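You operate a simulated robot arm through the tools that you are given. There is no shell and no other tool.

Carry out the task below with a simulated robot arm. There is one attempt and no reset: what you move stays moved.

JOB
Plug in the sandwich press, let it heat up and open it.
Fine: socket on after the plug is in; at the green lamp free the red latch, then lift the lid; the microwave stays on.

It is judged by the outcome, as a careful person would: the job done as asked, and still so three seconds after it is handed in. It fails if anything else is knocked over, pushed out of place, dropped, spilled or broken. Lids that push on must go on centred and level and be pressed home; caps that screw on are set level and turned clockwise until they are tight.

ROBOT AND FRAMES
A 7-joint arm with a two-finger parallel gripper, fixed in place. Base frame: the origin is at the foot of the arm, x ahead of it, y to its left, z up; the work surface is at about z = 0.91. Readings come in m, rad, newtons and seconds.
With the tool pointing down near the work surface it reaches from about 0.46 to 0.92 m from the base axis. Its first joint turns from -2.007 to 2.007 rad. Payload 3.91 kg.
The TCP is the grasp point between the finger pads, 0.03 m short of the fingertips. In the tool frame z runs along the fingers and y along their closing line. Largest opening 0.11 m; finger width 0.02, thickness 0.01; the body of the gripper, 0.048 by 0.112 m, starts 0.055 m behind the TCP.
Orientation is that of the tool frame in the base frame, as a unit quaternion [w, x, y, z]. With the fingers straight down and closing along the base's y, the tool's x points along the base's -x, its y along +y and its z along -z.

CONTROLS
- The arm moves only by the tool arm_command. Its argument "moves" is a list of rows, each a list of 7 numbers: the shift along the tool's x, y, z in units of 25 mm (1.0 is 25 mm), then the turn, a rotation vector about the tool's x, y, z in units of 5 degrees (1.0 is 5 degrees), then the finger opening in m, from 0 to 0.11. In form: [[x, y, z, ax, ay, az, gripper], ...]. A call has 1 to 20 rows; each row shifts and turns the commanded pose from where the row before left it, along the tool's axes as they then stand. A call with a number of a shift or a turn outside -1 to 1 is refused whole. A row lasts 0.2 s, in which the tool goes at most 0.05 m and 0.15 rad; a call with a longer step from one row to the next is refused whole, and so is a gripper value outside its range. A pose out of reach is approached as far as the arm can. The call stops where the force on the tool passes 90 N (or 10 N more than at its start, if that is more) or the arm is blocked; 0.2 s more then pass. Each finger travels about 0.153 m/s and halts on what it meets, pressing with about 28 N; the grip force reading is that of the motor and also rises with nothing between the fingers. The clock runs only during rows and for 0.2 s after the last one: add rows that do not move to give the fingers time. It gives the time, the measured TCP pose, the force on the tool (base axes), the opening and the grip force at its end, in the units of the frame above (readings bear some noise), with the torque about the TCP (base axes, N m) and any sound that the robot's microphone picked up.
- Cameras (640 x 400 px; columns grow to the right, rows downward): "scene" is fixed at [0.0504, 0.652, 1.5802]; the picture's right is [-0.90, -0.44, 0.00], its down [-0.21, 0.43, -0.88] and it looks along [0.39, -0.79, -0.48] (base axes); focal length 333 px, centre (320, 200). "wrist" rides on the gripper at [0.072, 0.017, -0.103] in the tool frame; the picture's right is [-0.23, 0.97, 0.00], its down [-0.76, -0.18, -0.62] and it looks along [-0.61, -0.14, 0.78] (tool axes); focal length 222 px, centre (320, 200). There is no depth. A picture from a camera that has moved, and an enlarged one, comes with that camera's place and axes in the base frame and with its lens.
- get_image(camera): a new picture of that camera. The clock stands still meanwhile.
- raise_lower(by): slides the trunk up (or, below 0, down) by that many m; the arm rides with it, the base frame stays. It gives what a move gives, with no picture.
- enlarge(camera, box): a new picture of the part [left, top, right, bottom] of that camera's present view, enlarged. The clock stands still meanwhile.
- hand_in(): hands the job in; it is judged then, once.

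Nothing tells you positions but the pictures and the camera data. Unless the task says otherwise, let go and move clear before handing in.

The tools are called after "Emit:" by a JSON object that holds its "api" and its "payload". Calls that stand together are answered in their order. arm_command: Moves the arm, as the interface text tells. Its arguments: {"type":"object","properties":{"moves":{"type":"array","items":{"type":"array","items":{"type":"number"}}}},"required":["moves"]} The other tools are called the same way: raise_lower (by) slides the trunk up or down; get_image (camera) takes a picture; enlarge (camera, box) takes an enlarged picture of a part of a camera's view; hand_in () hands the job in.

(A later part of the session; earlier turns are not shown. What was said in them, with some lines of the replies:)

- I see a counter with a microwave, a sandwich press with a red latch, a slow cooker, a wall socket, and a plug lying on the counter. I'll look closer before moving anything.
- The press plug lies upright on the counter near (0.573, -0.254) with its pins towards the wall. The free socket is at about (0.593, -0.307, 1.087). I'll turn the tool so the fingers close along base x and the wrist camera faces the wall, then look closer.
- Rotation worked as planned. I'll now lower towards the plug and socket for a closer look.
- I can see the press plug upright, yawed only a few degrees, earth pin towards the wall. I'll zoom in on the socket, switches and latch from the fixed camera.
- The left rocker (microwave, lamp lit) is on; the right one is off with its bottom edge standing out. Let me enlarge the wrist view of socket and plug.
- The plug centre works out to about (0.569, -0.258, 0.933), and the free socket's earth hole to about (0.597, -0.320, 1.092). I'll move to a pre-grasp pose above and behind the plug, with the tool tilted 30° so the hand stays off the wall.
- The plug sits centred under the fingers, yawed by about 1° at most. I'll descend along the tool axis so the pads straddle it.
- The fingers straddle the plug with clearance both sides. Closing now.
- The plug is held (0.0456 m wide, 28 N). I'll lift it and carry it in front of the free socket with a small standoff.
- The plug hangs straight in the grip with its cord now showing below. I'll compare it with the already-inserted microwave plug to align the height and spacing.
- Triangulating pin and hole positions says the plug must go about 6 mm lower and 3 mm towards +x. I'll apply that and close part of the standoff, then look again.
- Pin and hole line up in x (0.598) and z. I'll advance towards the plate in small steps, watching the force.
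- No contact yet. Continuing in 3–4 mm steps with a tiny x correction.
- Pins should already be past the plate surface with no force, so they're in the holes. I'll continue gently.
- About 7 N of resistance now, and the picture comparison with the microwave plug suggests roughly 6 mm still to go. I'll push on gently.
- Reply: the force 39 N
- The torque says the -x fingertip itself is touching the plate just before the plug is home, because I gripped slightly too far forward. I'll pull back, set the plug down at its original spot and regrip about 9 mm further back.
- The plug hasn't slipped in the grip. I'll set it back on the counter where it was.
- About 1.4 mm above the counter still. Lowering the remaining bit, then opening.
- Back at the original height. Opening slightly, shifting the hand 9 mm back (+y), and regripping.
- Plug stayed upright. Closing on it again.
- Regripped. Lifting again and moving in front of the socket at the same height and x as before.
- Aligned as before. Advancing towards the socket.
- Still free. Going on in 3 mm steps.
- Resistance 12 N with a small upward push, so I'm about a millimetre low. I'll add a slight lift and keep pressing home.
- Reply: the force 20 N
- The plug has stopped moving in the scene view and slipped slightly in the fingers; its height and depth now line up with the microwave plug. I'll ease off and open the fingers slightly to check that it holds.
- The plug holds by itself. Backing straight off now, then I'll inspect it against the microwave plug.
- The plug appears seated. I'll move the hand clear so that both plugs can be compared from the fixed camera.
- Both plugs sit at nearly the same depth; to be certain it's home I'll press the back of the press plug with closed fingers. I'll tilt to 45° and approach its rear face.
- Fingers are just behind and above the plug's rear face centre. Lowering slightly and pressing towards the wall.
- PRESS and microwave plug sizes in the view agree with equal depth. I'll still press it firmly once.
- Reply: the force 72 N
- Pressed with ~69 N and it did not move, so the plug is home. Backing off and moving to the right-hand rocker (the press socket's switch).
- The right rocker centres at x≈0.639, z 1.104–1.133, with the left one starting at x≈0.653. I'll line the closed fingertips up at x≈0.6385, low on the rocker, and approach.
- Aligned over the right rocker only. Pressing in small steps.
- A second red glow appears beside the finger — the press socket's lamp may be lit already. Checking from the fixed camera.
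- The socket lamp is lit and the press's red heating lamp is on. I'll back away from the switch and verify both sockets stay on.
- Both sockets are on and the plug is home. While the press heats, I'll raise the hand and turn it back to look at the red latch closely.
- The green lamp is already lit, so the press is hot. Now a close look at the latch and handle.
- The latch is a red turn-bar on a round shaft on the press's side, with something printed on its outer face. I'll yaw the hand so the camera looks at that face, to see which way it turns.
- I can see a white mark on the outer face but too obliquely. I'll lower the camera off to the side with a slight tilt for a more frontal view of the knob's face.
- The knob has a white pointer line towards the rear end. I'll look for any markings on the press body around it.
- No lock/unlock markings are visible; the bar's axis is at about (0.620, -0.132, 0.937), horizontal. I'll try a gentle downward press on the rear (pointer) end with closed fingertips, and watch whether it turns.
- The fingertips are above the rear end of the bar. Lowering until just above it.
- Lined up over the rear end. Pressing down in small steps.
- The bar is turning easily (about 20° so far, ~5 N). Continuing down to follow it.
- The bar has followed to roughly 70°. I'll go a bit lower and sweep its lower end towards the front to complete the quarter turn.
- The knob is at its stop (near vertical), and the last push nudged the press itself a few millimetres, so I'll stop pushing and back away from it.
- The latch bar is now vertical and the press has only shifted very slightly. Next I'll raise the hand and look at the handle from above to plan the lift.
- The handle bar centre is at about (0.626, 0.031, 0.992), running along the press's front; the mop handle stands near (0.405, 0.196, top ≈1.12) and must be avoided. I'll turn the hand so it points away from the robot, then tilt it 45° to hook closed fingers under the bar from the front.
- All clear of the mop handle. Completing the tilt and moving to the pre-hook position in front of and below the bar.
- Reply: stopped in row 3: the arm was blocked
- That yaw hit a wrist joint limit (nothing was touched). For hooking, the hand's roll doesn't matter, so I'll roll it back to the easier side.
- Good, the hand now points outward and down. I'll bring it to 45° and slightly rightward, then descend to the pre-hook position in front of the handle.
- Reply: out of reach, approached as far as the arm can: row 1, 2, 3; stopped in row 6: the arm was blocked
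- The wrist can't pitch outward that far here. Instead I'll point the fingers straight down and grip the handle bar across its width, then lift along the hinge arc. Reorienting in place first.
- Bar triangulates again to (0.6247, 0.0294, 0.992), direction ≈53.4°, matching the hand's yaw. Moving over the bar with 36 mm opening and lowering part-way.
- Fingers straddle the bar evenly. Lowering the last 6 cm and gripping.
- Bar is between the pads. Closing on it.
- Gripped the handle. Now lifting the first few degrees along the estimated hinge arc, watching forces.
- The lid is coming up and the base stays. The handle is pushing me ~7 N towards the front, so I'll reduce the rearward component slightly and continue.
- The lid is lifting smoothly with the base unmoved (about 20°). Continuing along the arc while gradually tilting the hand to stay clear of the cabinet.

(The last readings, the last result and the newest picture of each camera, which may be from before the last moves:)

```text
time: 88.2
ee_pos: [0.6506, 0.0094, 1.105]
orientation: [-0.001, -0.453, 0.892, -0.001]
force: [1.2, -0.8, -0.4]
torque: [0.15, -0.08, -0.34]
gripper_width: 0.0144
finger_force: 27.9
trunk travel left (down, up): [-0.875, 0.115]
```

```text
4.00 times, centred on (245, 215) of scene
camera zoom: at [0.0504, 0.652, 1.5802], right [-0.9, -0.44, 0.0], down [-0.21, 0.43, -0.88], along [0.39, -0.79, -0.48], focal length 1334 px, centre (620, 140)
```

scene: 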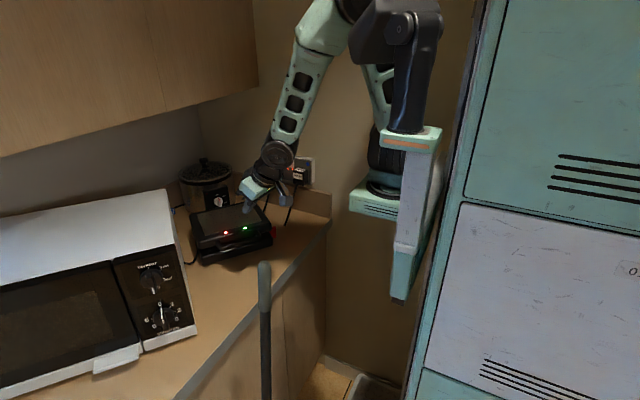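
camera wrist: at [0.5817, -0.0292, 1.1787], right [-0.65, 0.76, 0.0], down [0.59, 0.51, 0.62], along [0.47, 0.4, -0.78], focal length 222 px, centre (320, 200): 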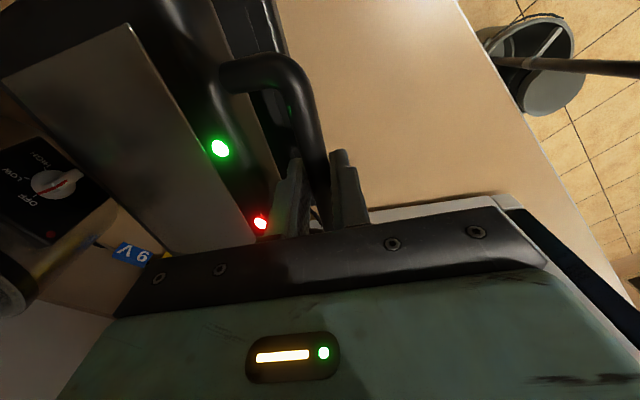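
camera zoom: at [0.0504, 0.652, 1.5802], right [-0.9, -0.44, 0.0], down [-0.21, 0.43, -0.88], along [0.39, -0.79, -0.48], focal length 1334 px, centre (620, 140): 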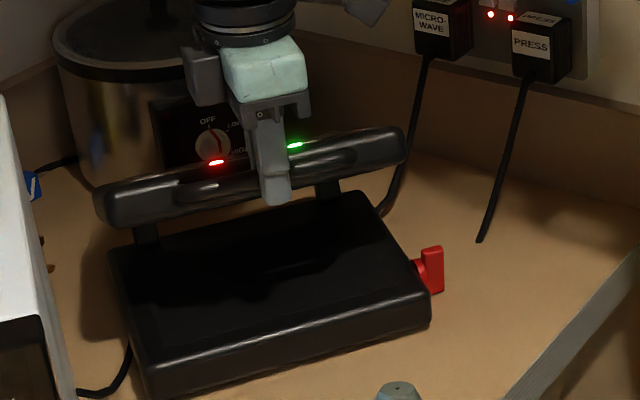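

Forces are near zero and the lid is past 30°. Continuing with a gradual tilt.

Emit:
{"api": "arm_command", "payload": {"moves": [[0, -0.14, -0.24, 0.6, 0, 0, 0.008], [0, -0.16, -0.224, 0.6, 0, 0, 0.008], [0, -0.179, -0.21, 0.6, 0, 0, 0.008], [0, -0.196, -0.192, 0.6, 0, 0, 0.008], [0, -0.208, -0.172, 0.6, 0, 0, 0.008]]}}

Emit:
{"api": "enlarge", "payload": {"camera": "scene", "box": [185, 155, 305, 255]}}

```text
time: 89.4
ee_pos: [0.6655, -0.0025, 1.1333]
orientation: [0.058, -0.449, 0.884, -0.119]
force: [-4.7, 5.3, 3.1]
torque: [-0.18, 0.41, -0.24]
gripper_width: 0.0148
finger_force: 28.1
trunk travel left (down, up): [-0.875, 0.115]
```

```text
4.00 times, centred on (245, 205) of scene
camera zoom: at [0.0504, 0.652, 1.5802], right [-0.9, -0.44, 0.0], down [-0.21, 0.43, -0.88], along [0.39, -0.79, -0.48], focal length 1334 px, centre (620, 180)
```

zoom: 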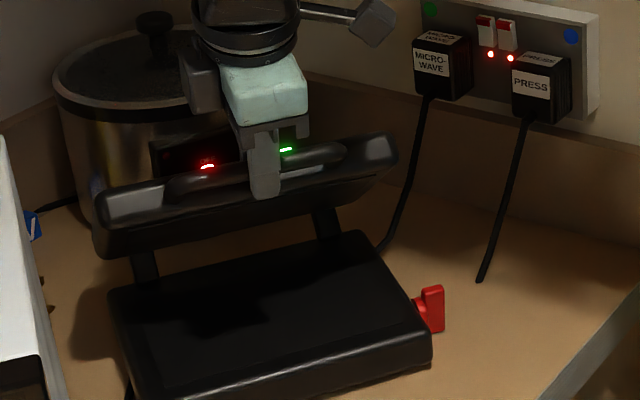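

Emit:
{"api": "arm_command", "payload": {"moves": [[0, -0.2, -0.165, 0.4, 0, 0, 0.008], [0, -0.235, -0.14, 0.4, 0, 0, 0.008], [0, -0.243, -0.118, 0.4, 0, 0, 0.008], [0, -0.25, -0.099, 0.4, 0, 0, 0.008], [0, -0.258, -0.079, 0.4, 0, 0, 0.008]]}}

Emit:
{"api": "enlarge", "payload": {"camera": "scene", "box": [185, 145, 305, 245]}}

```text
time: 90.6
ee_pos: [0.6842, -0.0158, 1.1572]
orientation: [0.096, -0.443, 0.87, -0.196]
force: [-2.2, 2.3, 1.9]
torque: [-0.07, 0.23, -0.23]
gripper_width: 0.0151
finger_force: 28.0
trunk travel left (down, up): [-0.875, 0.115]
```

```text
4.00 times, centred on (245, 195) of scene
camera zoom: at [0.0504, 0.652, 1.5802], right [-0.9, -0.44, 0.0], down [-0.21, 0.43, -0.88], along [0.39, -0.79, -0.48], focal length 1334 px, centre (620, 220)
```

zoom: 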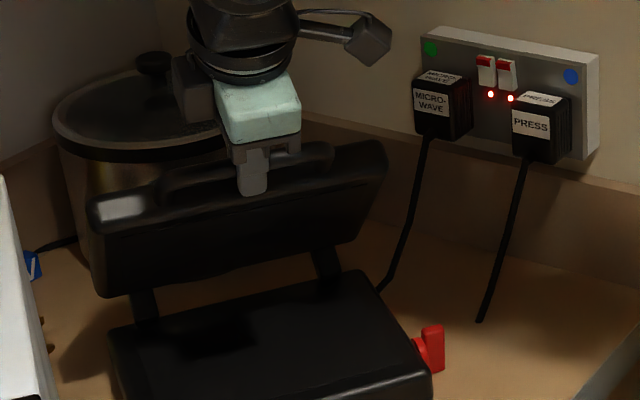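

Emit:
{"api": "arm_command", "payload": {"moves": [[0, -0.27, -0.06, 0, 0, 0, 0.008], [0, -0.282, -0.045, 0, 0, 0, 0.008], [0, -0.285, -0.035, 0, 0, 0, 0.008], [0, -0.286, -0.026, 0, 0, 0, 0.008], [0, -0.29, -0.015, 0, 0, 0, 0.008]]}}

Emit:
{"api": "get_image", "payload": {"camera": "scene"}}

Emit:
{"api": "get_image", "payload": {"camera": "wrist"}}

```text
time: 91.8
ee_pos: [0.7083, -0.0333, 1.1748]
orientation: [0.097, -0.442, 0.87, -0.196]
force: [-10.5, -5.5, 6.2]
torque: [-0.03, 0.13, -0.22]
gripper_width: 0.0146
finger_force: 28.2
trunk travel left (down, up): [-0.875, 0.115]
```

```text
taken
```

scene: 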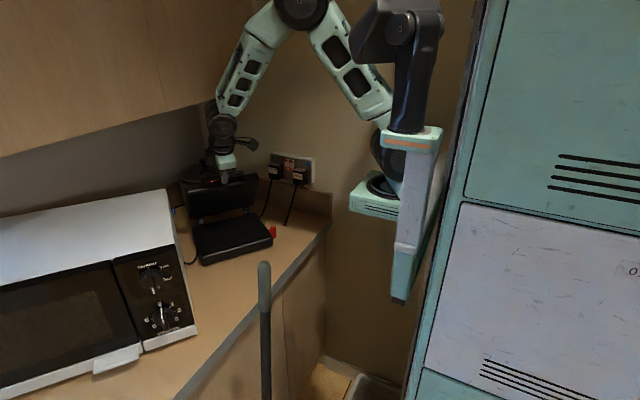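

```text
taken
camera wrist: at [0.6175, -0.0572, 1.2648], right [-0.58, 0.7, -0.41], down [0.37, 0.68, 0.64], along [0.73, 0.22, -0.65], focal length 222 px, centre (320, 200)
```

wrist: 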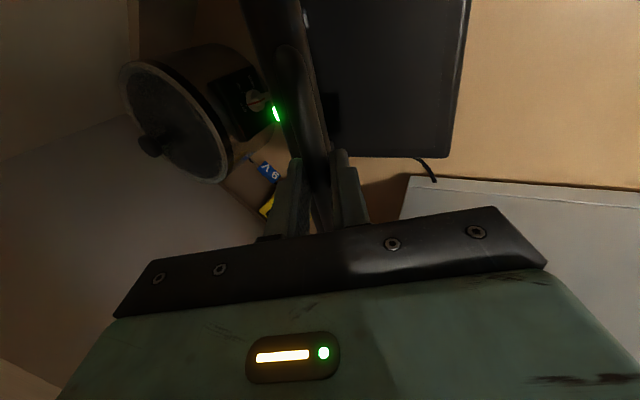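

About 60° open. There's a slight sideways and radial load, so I'll trim for that while continuing.

Emit:
{"api": "arm_command", "payload": {"moves": [[0.02, -0.287, -0.029, 0, 0, 0, 0.008], [0.02, -0.286, 0.0, 0, 0, 0, 0.008], [0.0, -0.286, 0.01, 0, 0, 0, 0.008]]}}

Emit:
{"api": "enlarge", "payload": {"camera": "scene", "box": [165, 105, 325, 225]}}

```text
time: 92.6
ee_pos: [0.723, -0.0454, 1.1874]
orientation: [0.098, -0.442, 0.87, -0.195]
force: [-2.1, 0.3, 3.9]
torque: [0.12, -0.06, -0.12]
gripper_width: 0.0146
finger_force: 27.9
trunk travel left (down, up): [-0.875, 0.115]
```

```text
3.33 times, centred on (245, 165) of scene
camera zoom: at [0.0504, 0.652, 1.5802], right [-0.9, -0.44, 0.0], down [-0.21, 0.43, -0.88], along [0.39, -0.79, -0.48], focal length 1111 px, centre (570, 317)
```

zoom: 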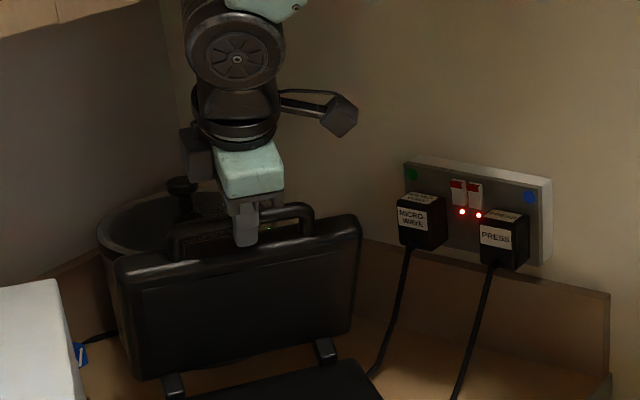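

Emit:
{"api": "arm_command", "payload": {"moves": [[0.01, -0.297, 0.015, 0, 0, 0, 0.008], [0.01, -0.289, 0.033, 0, 0, 0, 0.008], [0.0, -0.286, 0.041, 0, 0, 0, 0.008], [0.0, -0.28, 0.052, 0, 0, 0, 0.008], [0.0, -0.275, 0.062, 0, 0, 0, 0.008]]}}

Emit:
{"api": "enlarge", "payload": {"camera": "scene", "box": [165, 105, 325, 225]}}

Emit:
{"api": "get_image", "payload": {"camera": "wrist"}}

```text
time: 93.8
ee_pos: [0.749, -0.0648, 1.1972]
orientation: [0.098, -0.442, 0.87, -0.195]
force: [-2.6, 4.2, 14.8]
torque: [0.02, -0.09, -0.17]
gripper_width: 0.0148
finger_force: 27.8
trunk travel left (down, up): [-0.875, 0.115]
```

```text
3.33 times, centred on (245, 165) of scene
camera zoom: at [0.0504, 0.652, 1.5802], right [-0.9, -0.44, 0.0], down [-0.21, 0.43, -0.88], along [0.39, -0.79, -0.48], focal length 1111 px, centre (570, 317)
```

zoom: 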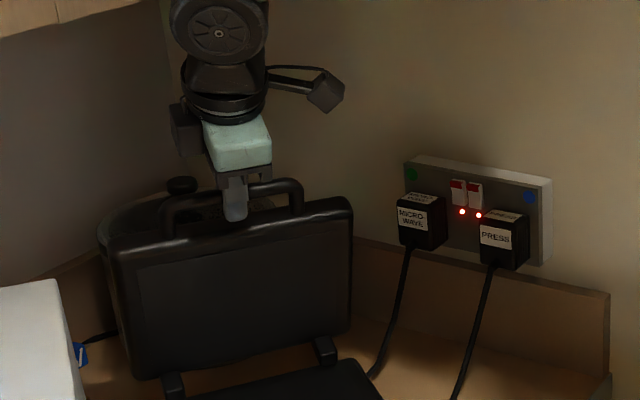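

```text
taken
camera wrist: at [0.6602, -0.0888, 1.2853], right [-0.58, 0.7, -0.42], down [0.36, 0.68, 0.64], along [0.73, 0.22, -0.65], focal length 222 px, centre (320, 200)
```

wrist: 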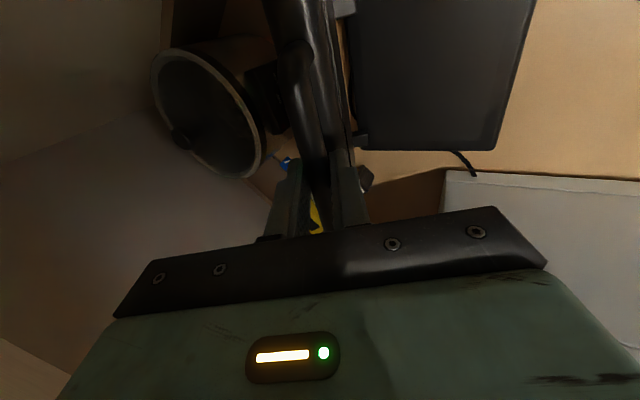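

About 76° open; I'm ~1.5 mm low radially, so I'll trim up and continue a bit at a time.

Emit:
{"api": "arm_command", "payload": {"moves": [[0.0, -0.315, 0.0, 0, 0, 0, 0.008], [0.0, -0.285, 0.065, 0, 0, 0, 0.008], [0.0, -0.28, 0.075, 0, 0, 0, 0.008]]}}

Emit:
{"api": "enlarge", "payload": {"camera": "scene", "box": [165, 105, 325, 225]}}

```text
time: 94.6
ee_pos: [0.7686, -0.0774, 1.2018]
orientation: [0.097, -0.443, 0.87, -0.195]
force: [3.0, 4.5, -0.1]
torque: [0.34, -0.18, -0.03]
gripper_width: 0.015
finger_force: 28.1
trunk travel left (down, up): [-0.875, 0.115]
```

```text
3.33 times, centred on (245, 165) of scene
camera zoom: at [0.0504, 0.652, 1.5802], right [-0.9, -0.44, 0.0], down [-0.21, 0.43, -0.88], along [0.39, -0.79, -0.48], focal length 1111 px, centre (570, 317)
```

zoom: 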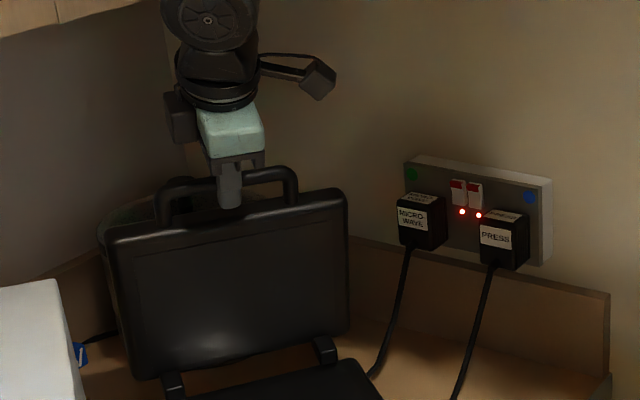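

Emit:
{"api": "arm_command", "payload": {"moves": [[-0.01, -0.268, 0.105, 0, 0, 0, 0.008], [0.0, -0.263, 0.116, 0, 0, 0, 0.008], [0.0, -0.258, 0.127, 0, 0, 0, 0.008]]}}

Emit:
{"api": "enlarge", "payload": {"camera": "scene", "box": [165, 105, 325, 225]}}

Emit:
{"api": "get_image", "payload": {"camera": "wrist"}}

```text
time: 95.4
ee_pos: [0.7858, -0.0917, 1.205]
orientation: [0.097, -0.442, 0.87, -0.196]
force: [2.7, 1.3, 9.3]
torque: [-0.39, 0.15, -0.3]
gripper_width: 0.0146
finger_force: 28.1
trunk travel left (down, up): [-0.875, 0.115]
```

```text
3.33 times, centred on (245, 165) of scene
camera zoom: at [0.0504, 0.652, 1.5802], right [-0.9, -0.44, 0.0], down [-0.21, 0.43, -0.88], along [0.39, -0.79, -0.48], focal length 1111 px, centre (570, 317)
```

zoom: 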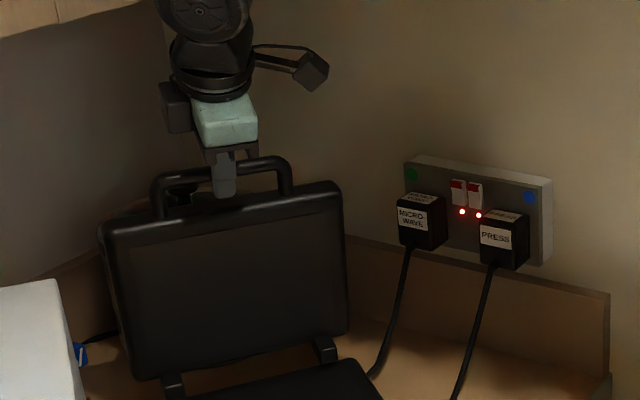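

```text
taken
camera wrist: at [0.6956, -0.1148, 1.2921], right [-0.58, 0.7, -0.42], down [0.37, 0.68, 0.64], along [0.73, 0.22, -0.65], focal length 222 px, centre (320, 200)
```

wrist: 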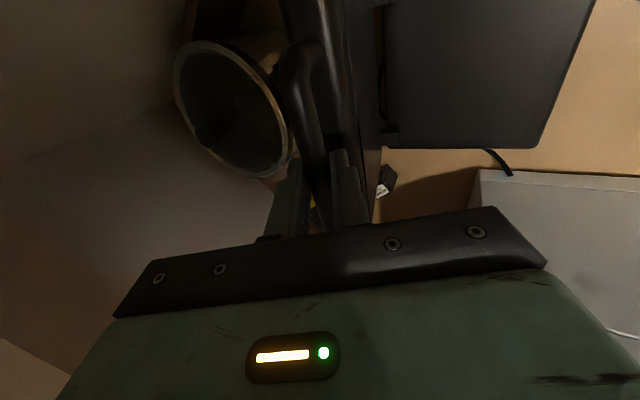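

Nearly vertical now. A few more degrees to take it just past upright.

Emit:
{"api": "arm_command", "payload": {"moves": [[0.0, -0.271, 0.095, 0, 0, 0, 0.008], [0.0, -0.253, 0.135, 0, 0, 0, 0.008], [0.0, -0.248, 0.145, 0, 0, 0, 0.008]]}}

Emit:
{"api": "enlarge", "payload": {"camera": "scene", "box": [165, 105, 325, 225]}}

```text
time: 96.2
ee_pos: [0.8031, -0.1042, 1.204]
orientation: [0.099, -0.442, 0.87, -0.195]
force: [1.6, -0.3, 20.1]
torque: [-0.1, -0.09, -0.13]
gripper_width: 0.0146
finger_force: 28.2
trunk travel left (down, up): [-0.875, 0.115]
```

```text
3.33 times, centred on (245, 165) of scene
camera zoom: at [0.0504, 0.652, 1.5802], right [-0.9, -0.44, 0.0], down [-0.21, 0.43, -0.88], along [0.39, -0.79, -0.48], focal length 1111 px, centre (570, 317)
```

zoom: 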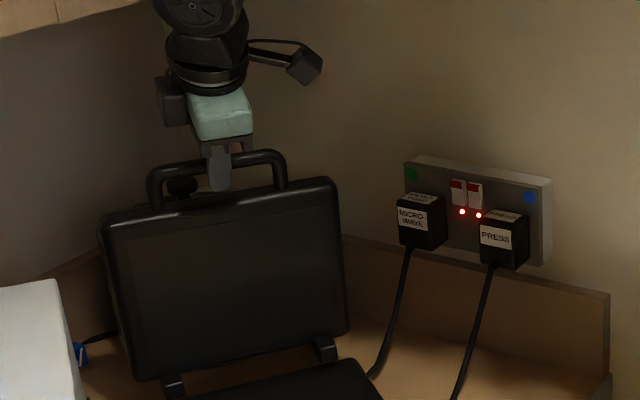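

It's just past vertical, and I'm pressing down slightly (20 N), so I'll ease up 2 mm, then open the fingers a little and see whether the lid stays by itself.

Emit:
{"api": "arm_command", "payload": {"moves": [[0.0, -0.034, -0.072, 0, 0, 0, 0.008], [0, 0, 0, 0, 0, 0, 0.018], [0, 0, 0, 0, 0, 0, 0.022], [0, 0, 0, 0, 0, 0, 0.026], [0, 0, 0, 0, 0, 0, 0.03], [0, 0, 0, 0, 0, 0, 0.034], [0, 0, 0, 0, 0, 0, 0.034], [0, 0, 0, 0, 0, 0, 0.034]]}}

Emit:
{"api": "enlarge", "payload": {"camera": "scene", "box": [165, 105, 325, 225]}}

Emit:
{"api": "get_image", "payload": {"camera": "wrist"}}

```text
time: 98.0
ee_pos: [0.8028, -0.1027, 1.2038]
orientation: [0.097, -0.443, 0.87, -0.195]
force: [0.2, 0.2, -0.1]
torque: [0.04, -0.02, 0.02]
gripper_width: 0.034
finger_force: 0.0
trunk travel left (down, up): [-0.875, 0.115]
```

```text
3.33 times, centred on (245, 165) of scene
camera zoom: at [0.0504, 0.652, 1.5802], right [-0.9, -0.44, 0.0], down [-0.21, 0.43, -0.88], along [0.39, -0.79, -0.48], focal length 1111 px, centre (570, 317)
```

zoom: 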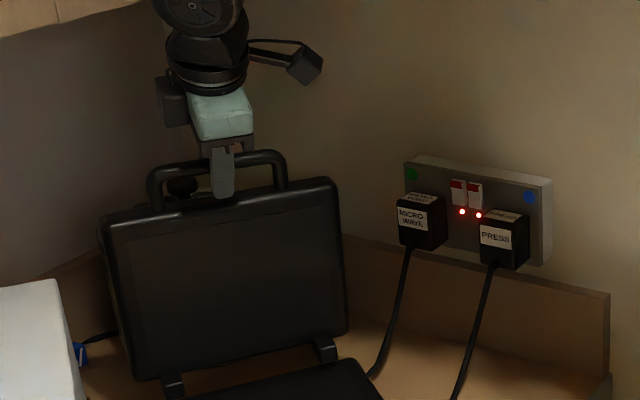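

```text
taken
camera wrist: at [0.7121, -0.1274, 1.292], right [-0.58, 0.7, -0.41], down [0.37, 0.68, 0.64], along [0.73, 0.22, -0.65], focal length 222 px, centre (320, 200)
```

wrist: 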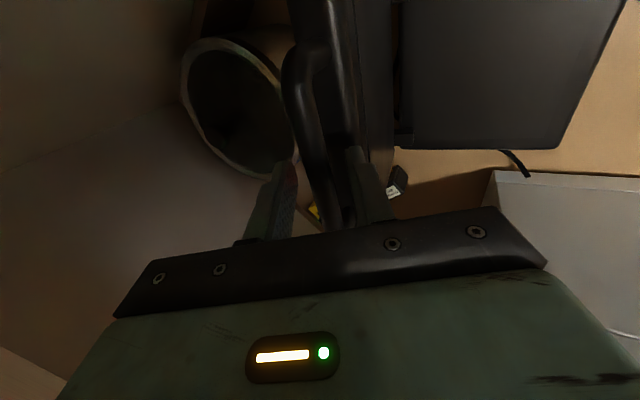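

The lid appears to stay. I'll open wider and wait to confirm it isn't leaning on a finger.

Emit:
{"api": "arm_command", "payload": {"moves": [[0, 0.1, 0, 0, 0, 0, 0.045], [0, 0.1, 0, 0, 0, 0, 0.055], [0, 0, 0, 0, 0, 0, 0.055], [0, 0, 0, 0, 0, 0, 0.055], [0, 0, 0, 0, 0, 0, 0.055]]}}

Emit:
{"api": "enlarge", "payload": {"camera": "scene", "box": [165, 105, 325, 225]}}

Emit:
{"api": "enlarge", "payload": {"camera": "wrist", "box": [220, 80, 420, 220]}}

```text
time: 99.2
ee_pos: [0.7983, -0.1003, 1.2022]
orientation: [0.097, -0.443, 0.87, -0.194]
force: [0.0, 0.5, 0.5]
torque: [-0.04, -0.02, 0.05]
gripper_width: 0.055
finger_force: 0.2
trunk travel left (down, up): [-0.875, 0.115]
```

```text
3.33 times, centred on (245, 165) of scene
camera zoom: at [0.0504, 0.652, 1.5802], right [-0.9, -0.44, 0.0], down [-0.21, 0.43, -0.88], along [0.39, -0.79, -0.48], focal length 1111 px, centre (570, 317)
```

zoom: 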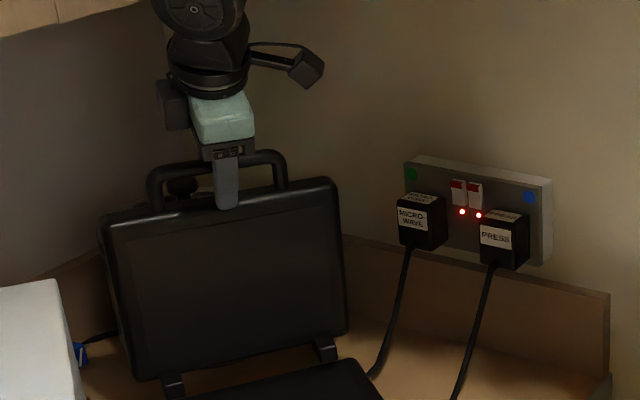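

```text
2.86 times, centred on (320, 150) of wrist
camera zoom: at [0.7088, -0.1246, 1.2901], right [-0.58, 0.7, -0.41], down [0.37, 0.68, 0.64], along [0.73, 0.22, -0.65], focal length 635 px, centre (320, 343)
```

zoom: 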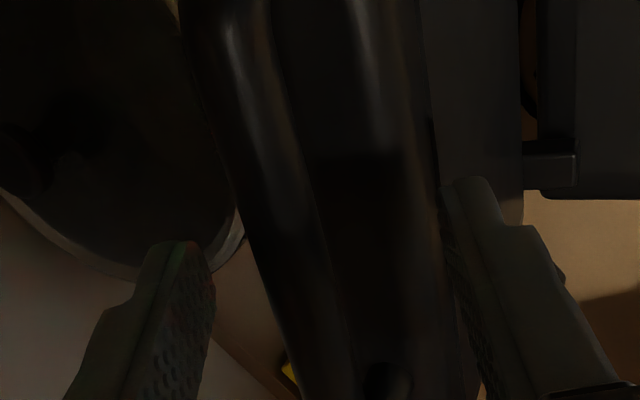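

The lid stays put with open fingers. Retracting along the tool axis, then moving away to the front.

Emit:
{"api": "arm_command", "payload": {"moves": [[0, 0, -0.5, 0, 0, 0, 0.055], [0, 0, -0.8, 0, 0, 0, 0.055], [0, 0, -0.8, 0, 0, 0, 0.055], [0, 0.2, -0.5, 0, 0, 0, 0.055], [0, 0.6, -0.2, 0, 0, 0, 0.055], [0, 0.8, 0, 0, 0, 0, 0.055], [0, 0.8, 0, 0, 0, 0, 0.055], [0, 0.8, 0, 0, 0, 0, 0.055]]}}

Emit:
{"api": "get_image", "payload": {"camera": "scene"}}

Emit:
{"api": "get_image", "payload": {"camera": "wrist"}}

Emit:
{"api": "enlarge", "payload": {"camera": "scene", "box": [165, 145, 325, 265]}}

```text
time: 101.0
ee_pos: [0.7182, -0.0407, 1.2322]
orientation: [0.097, -0.442, 0.87, -0.195]
force: [0.7, -0.2, -0.4]
torque: [0.04, 0.02, -0.02]
gripper_width: 0.055
finger_force: 0.1
trunk travel left (down, up): [-0.875, 0.115]
```

```text
taken
```

scene: 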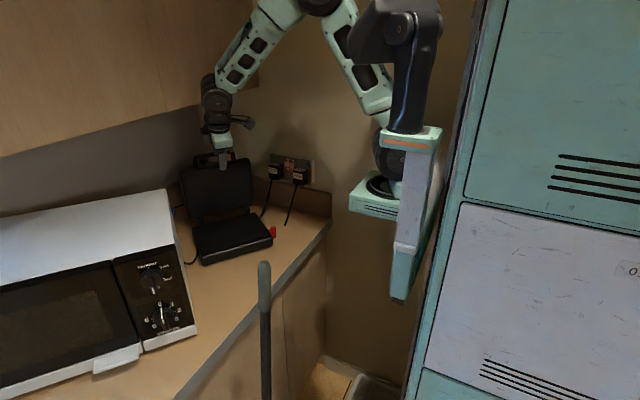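

```text
taken
camera wrist: at [0.6271, -0.064, 1.3212], right [-0.58, 0.7, -0.41], down [0.37, 0.68, 0.64], along [0.73, 0.22, -0.65], focal length 222 px, centre (320, 200)
```

wrist: 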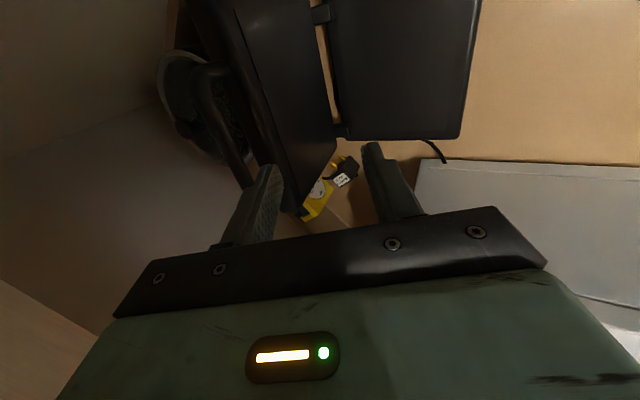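

```text
3.33 times, centred on (245, 205) of scene
camera zoom: at [0.0504, 0.652, 1.5802], right [-0.9, -0.44, 0.0], down [-0.21, 0.43, -0.88], along [0.39, -0.79, -0.48], focal length 1111 px, centre (570, 183)
```

zoom: 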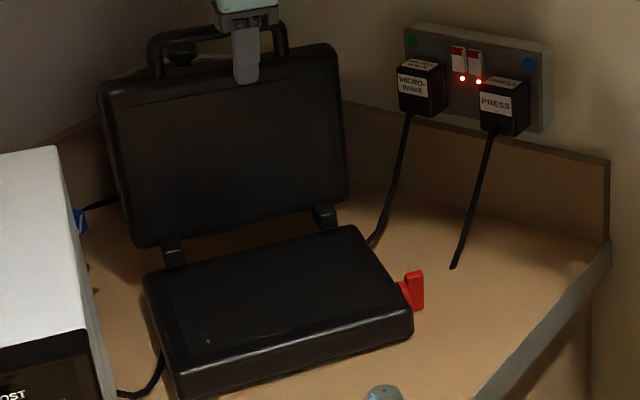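

The lid stands open on its own and both sockets are lit. Moving the hand well clear, then waiting a few seconds to verify.

Emit:
{"api": "arm_command", "payload": {"moves": [[0, 0.7, -0.6, 0, 0, 0, 0.055], [0, 0.7, -0.6, 0, 0, 0, 0.055], [0, 0.7, -0.6, 0, 0, 0, 0.055], [0, 0.6, -0.8, -0.6, 0, 0, 0.055], [0, 0.4, -0.8, -0.8, 0, 0, 0.055], [0, 0, -0.8, -1, 0, 0, 0.055], [0, 0, -0.8, -1, 0, 0, 0.055], [0, 0, -0.8, -1, 0, 0, 0.055], [0, 0, 0, 0, 0, 0, 0.055], [0, 0, 0, 0, 0, 0, 0.055], [0, 0, 0, 0, 0, 0, 0.055], [0, 0, 0, 0, 0, 0, 0.055], [0, 0, 0, 0, 0, 0, 0.055], [0, 0, 0, 0, 0, 0, 0.055], [0, 0, 0, 0, 0, 0, 0.055], [0, 0, 0, 0, 0, 0, 0.055]]}}

Emit:
{"api": "get_image", "payload": {"camera": "scene"}}

Emit:
{"api": "get_image", "payload": {"camera": "wrist"}}

Emit:
{"api": "enlarge", "payload": {"camera": "scene", "box": [165, 145, 325, 265]}}

```text
time: 104.4
ee_pos: [0.6209, 0.0307, 1.3359]
orientation: [0.01, -0.454, 0.891, -0.024]
force: [0.1, -0.2, -0.1]
torque: [0.03, 0.01, 0.03]
gripper_width: 0.0549
finger_force: 0.0
trunk travel left (down, up): [-0.875, 0.115]
```

```text
taken
```

scene: 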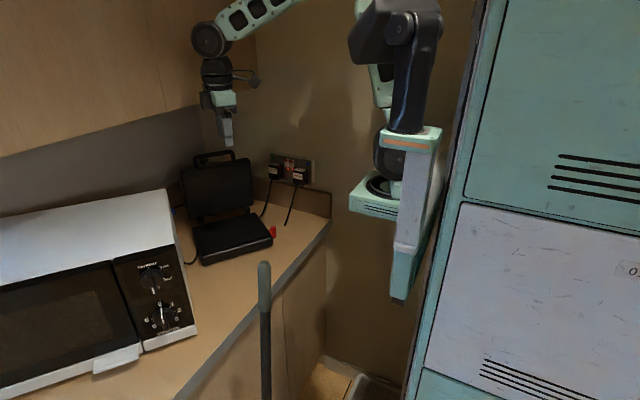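

```text
taken
camera wrist: at [0.5603, -0.0157, 1.4396], right [-0.65, 0.76, -0.05], down [0.57, 0.53, 0.63], along [0.5, 0.38, -0.78], focal length 222 px, centre (320, 200)
```

wrist: 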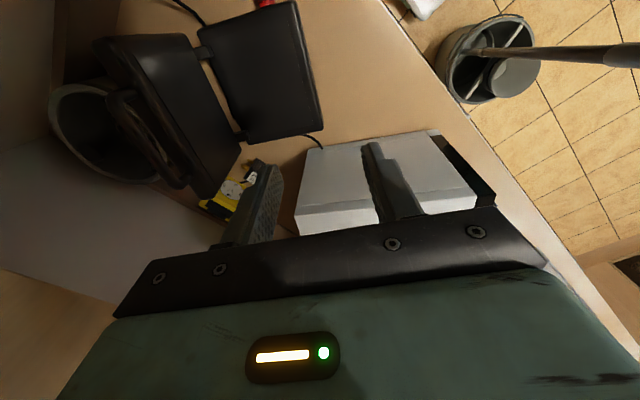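

```text
3.33 times, centred on (245, 205) of scene
camera zoom: at [0.0504, 0.652, 1.5802], right [-0.9, -0.44, 0.0], down [-0.21, 0.43, -0.88], along [0.39, -0.79, -0.48], focal length 1111 px, centre (570, 183)
```

zoom: 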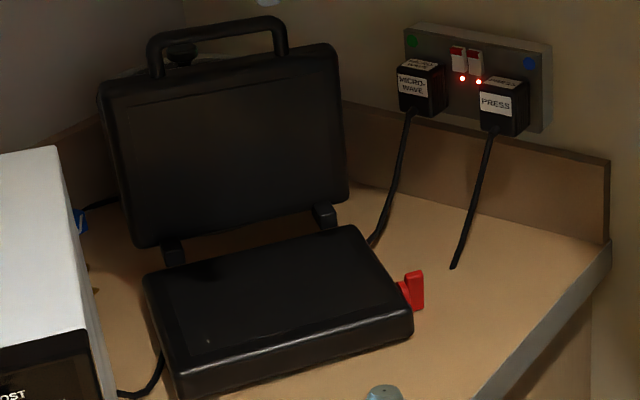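

The press is plugged in and switched on, the latch is free, and the lid stands open unaided. The microwave socket is still on, nothing else has been disturbed, and the hand is clear. Handing in.

Emit:
{"api": "hand_in", "payload": {}}

```text
The job is handed in.
```

The sandwich press is plugged in, heated and open, and the job is handed in; the tool gave no verdict.

- **Plug and socket:** The plug is fully home in the free socket. I switched that socket on after the plug was in, and its lamp is lit. The microwave's switch was not touched and its lamp is still lit.
- **Latch and lid:** The green lamp was on before I touched the latch. I turned the red bar a quarter turn to free it, then lifted the lid by its handle to just past vertical. It stood unaided for about five seconds before hand-in, with the hand clear.
- **Press moved slightly:** Turning the latch to its stop nudged the press about 5 mm and a degree or two on the counter.
- **Extra plug handling:** On the first try the fingertips met the socket plate before the plug was fully in. I set the plug back on the counter where it had been, gripped it further back and inserted it again.

Nothing else looked knocked or moved in the last pictures.
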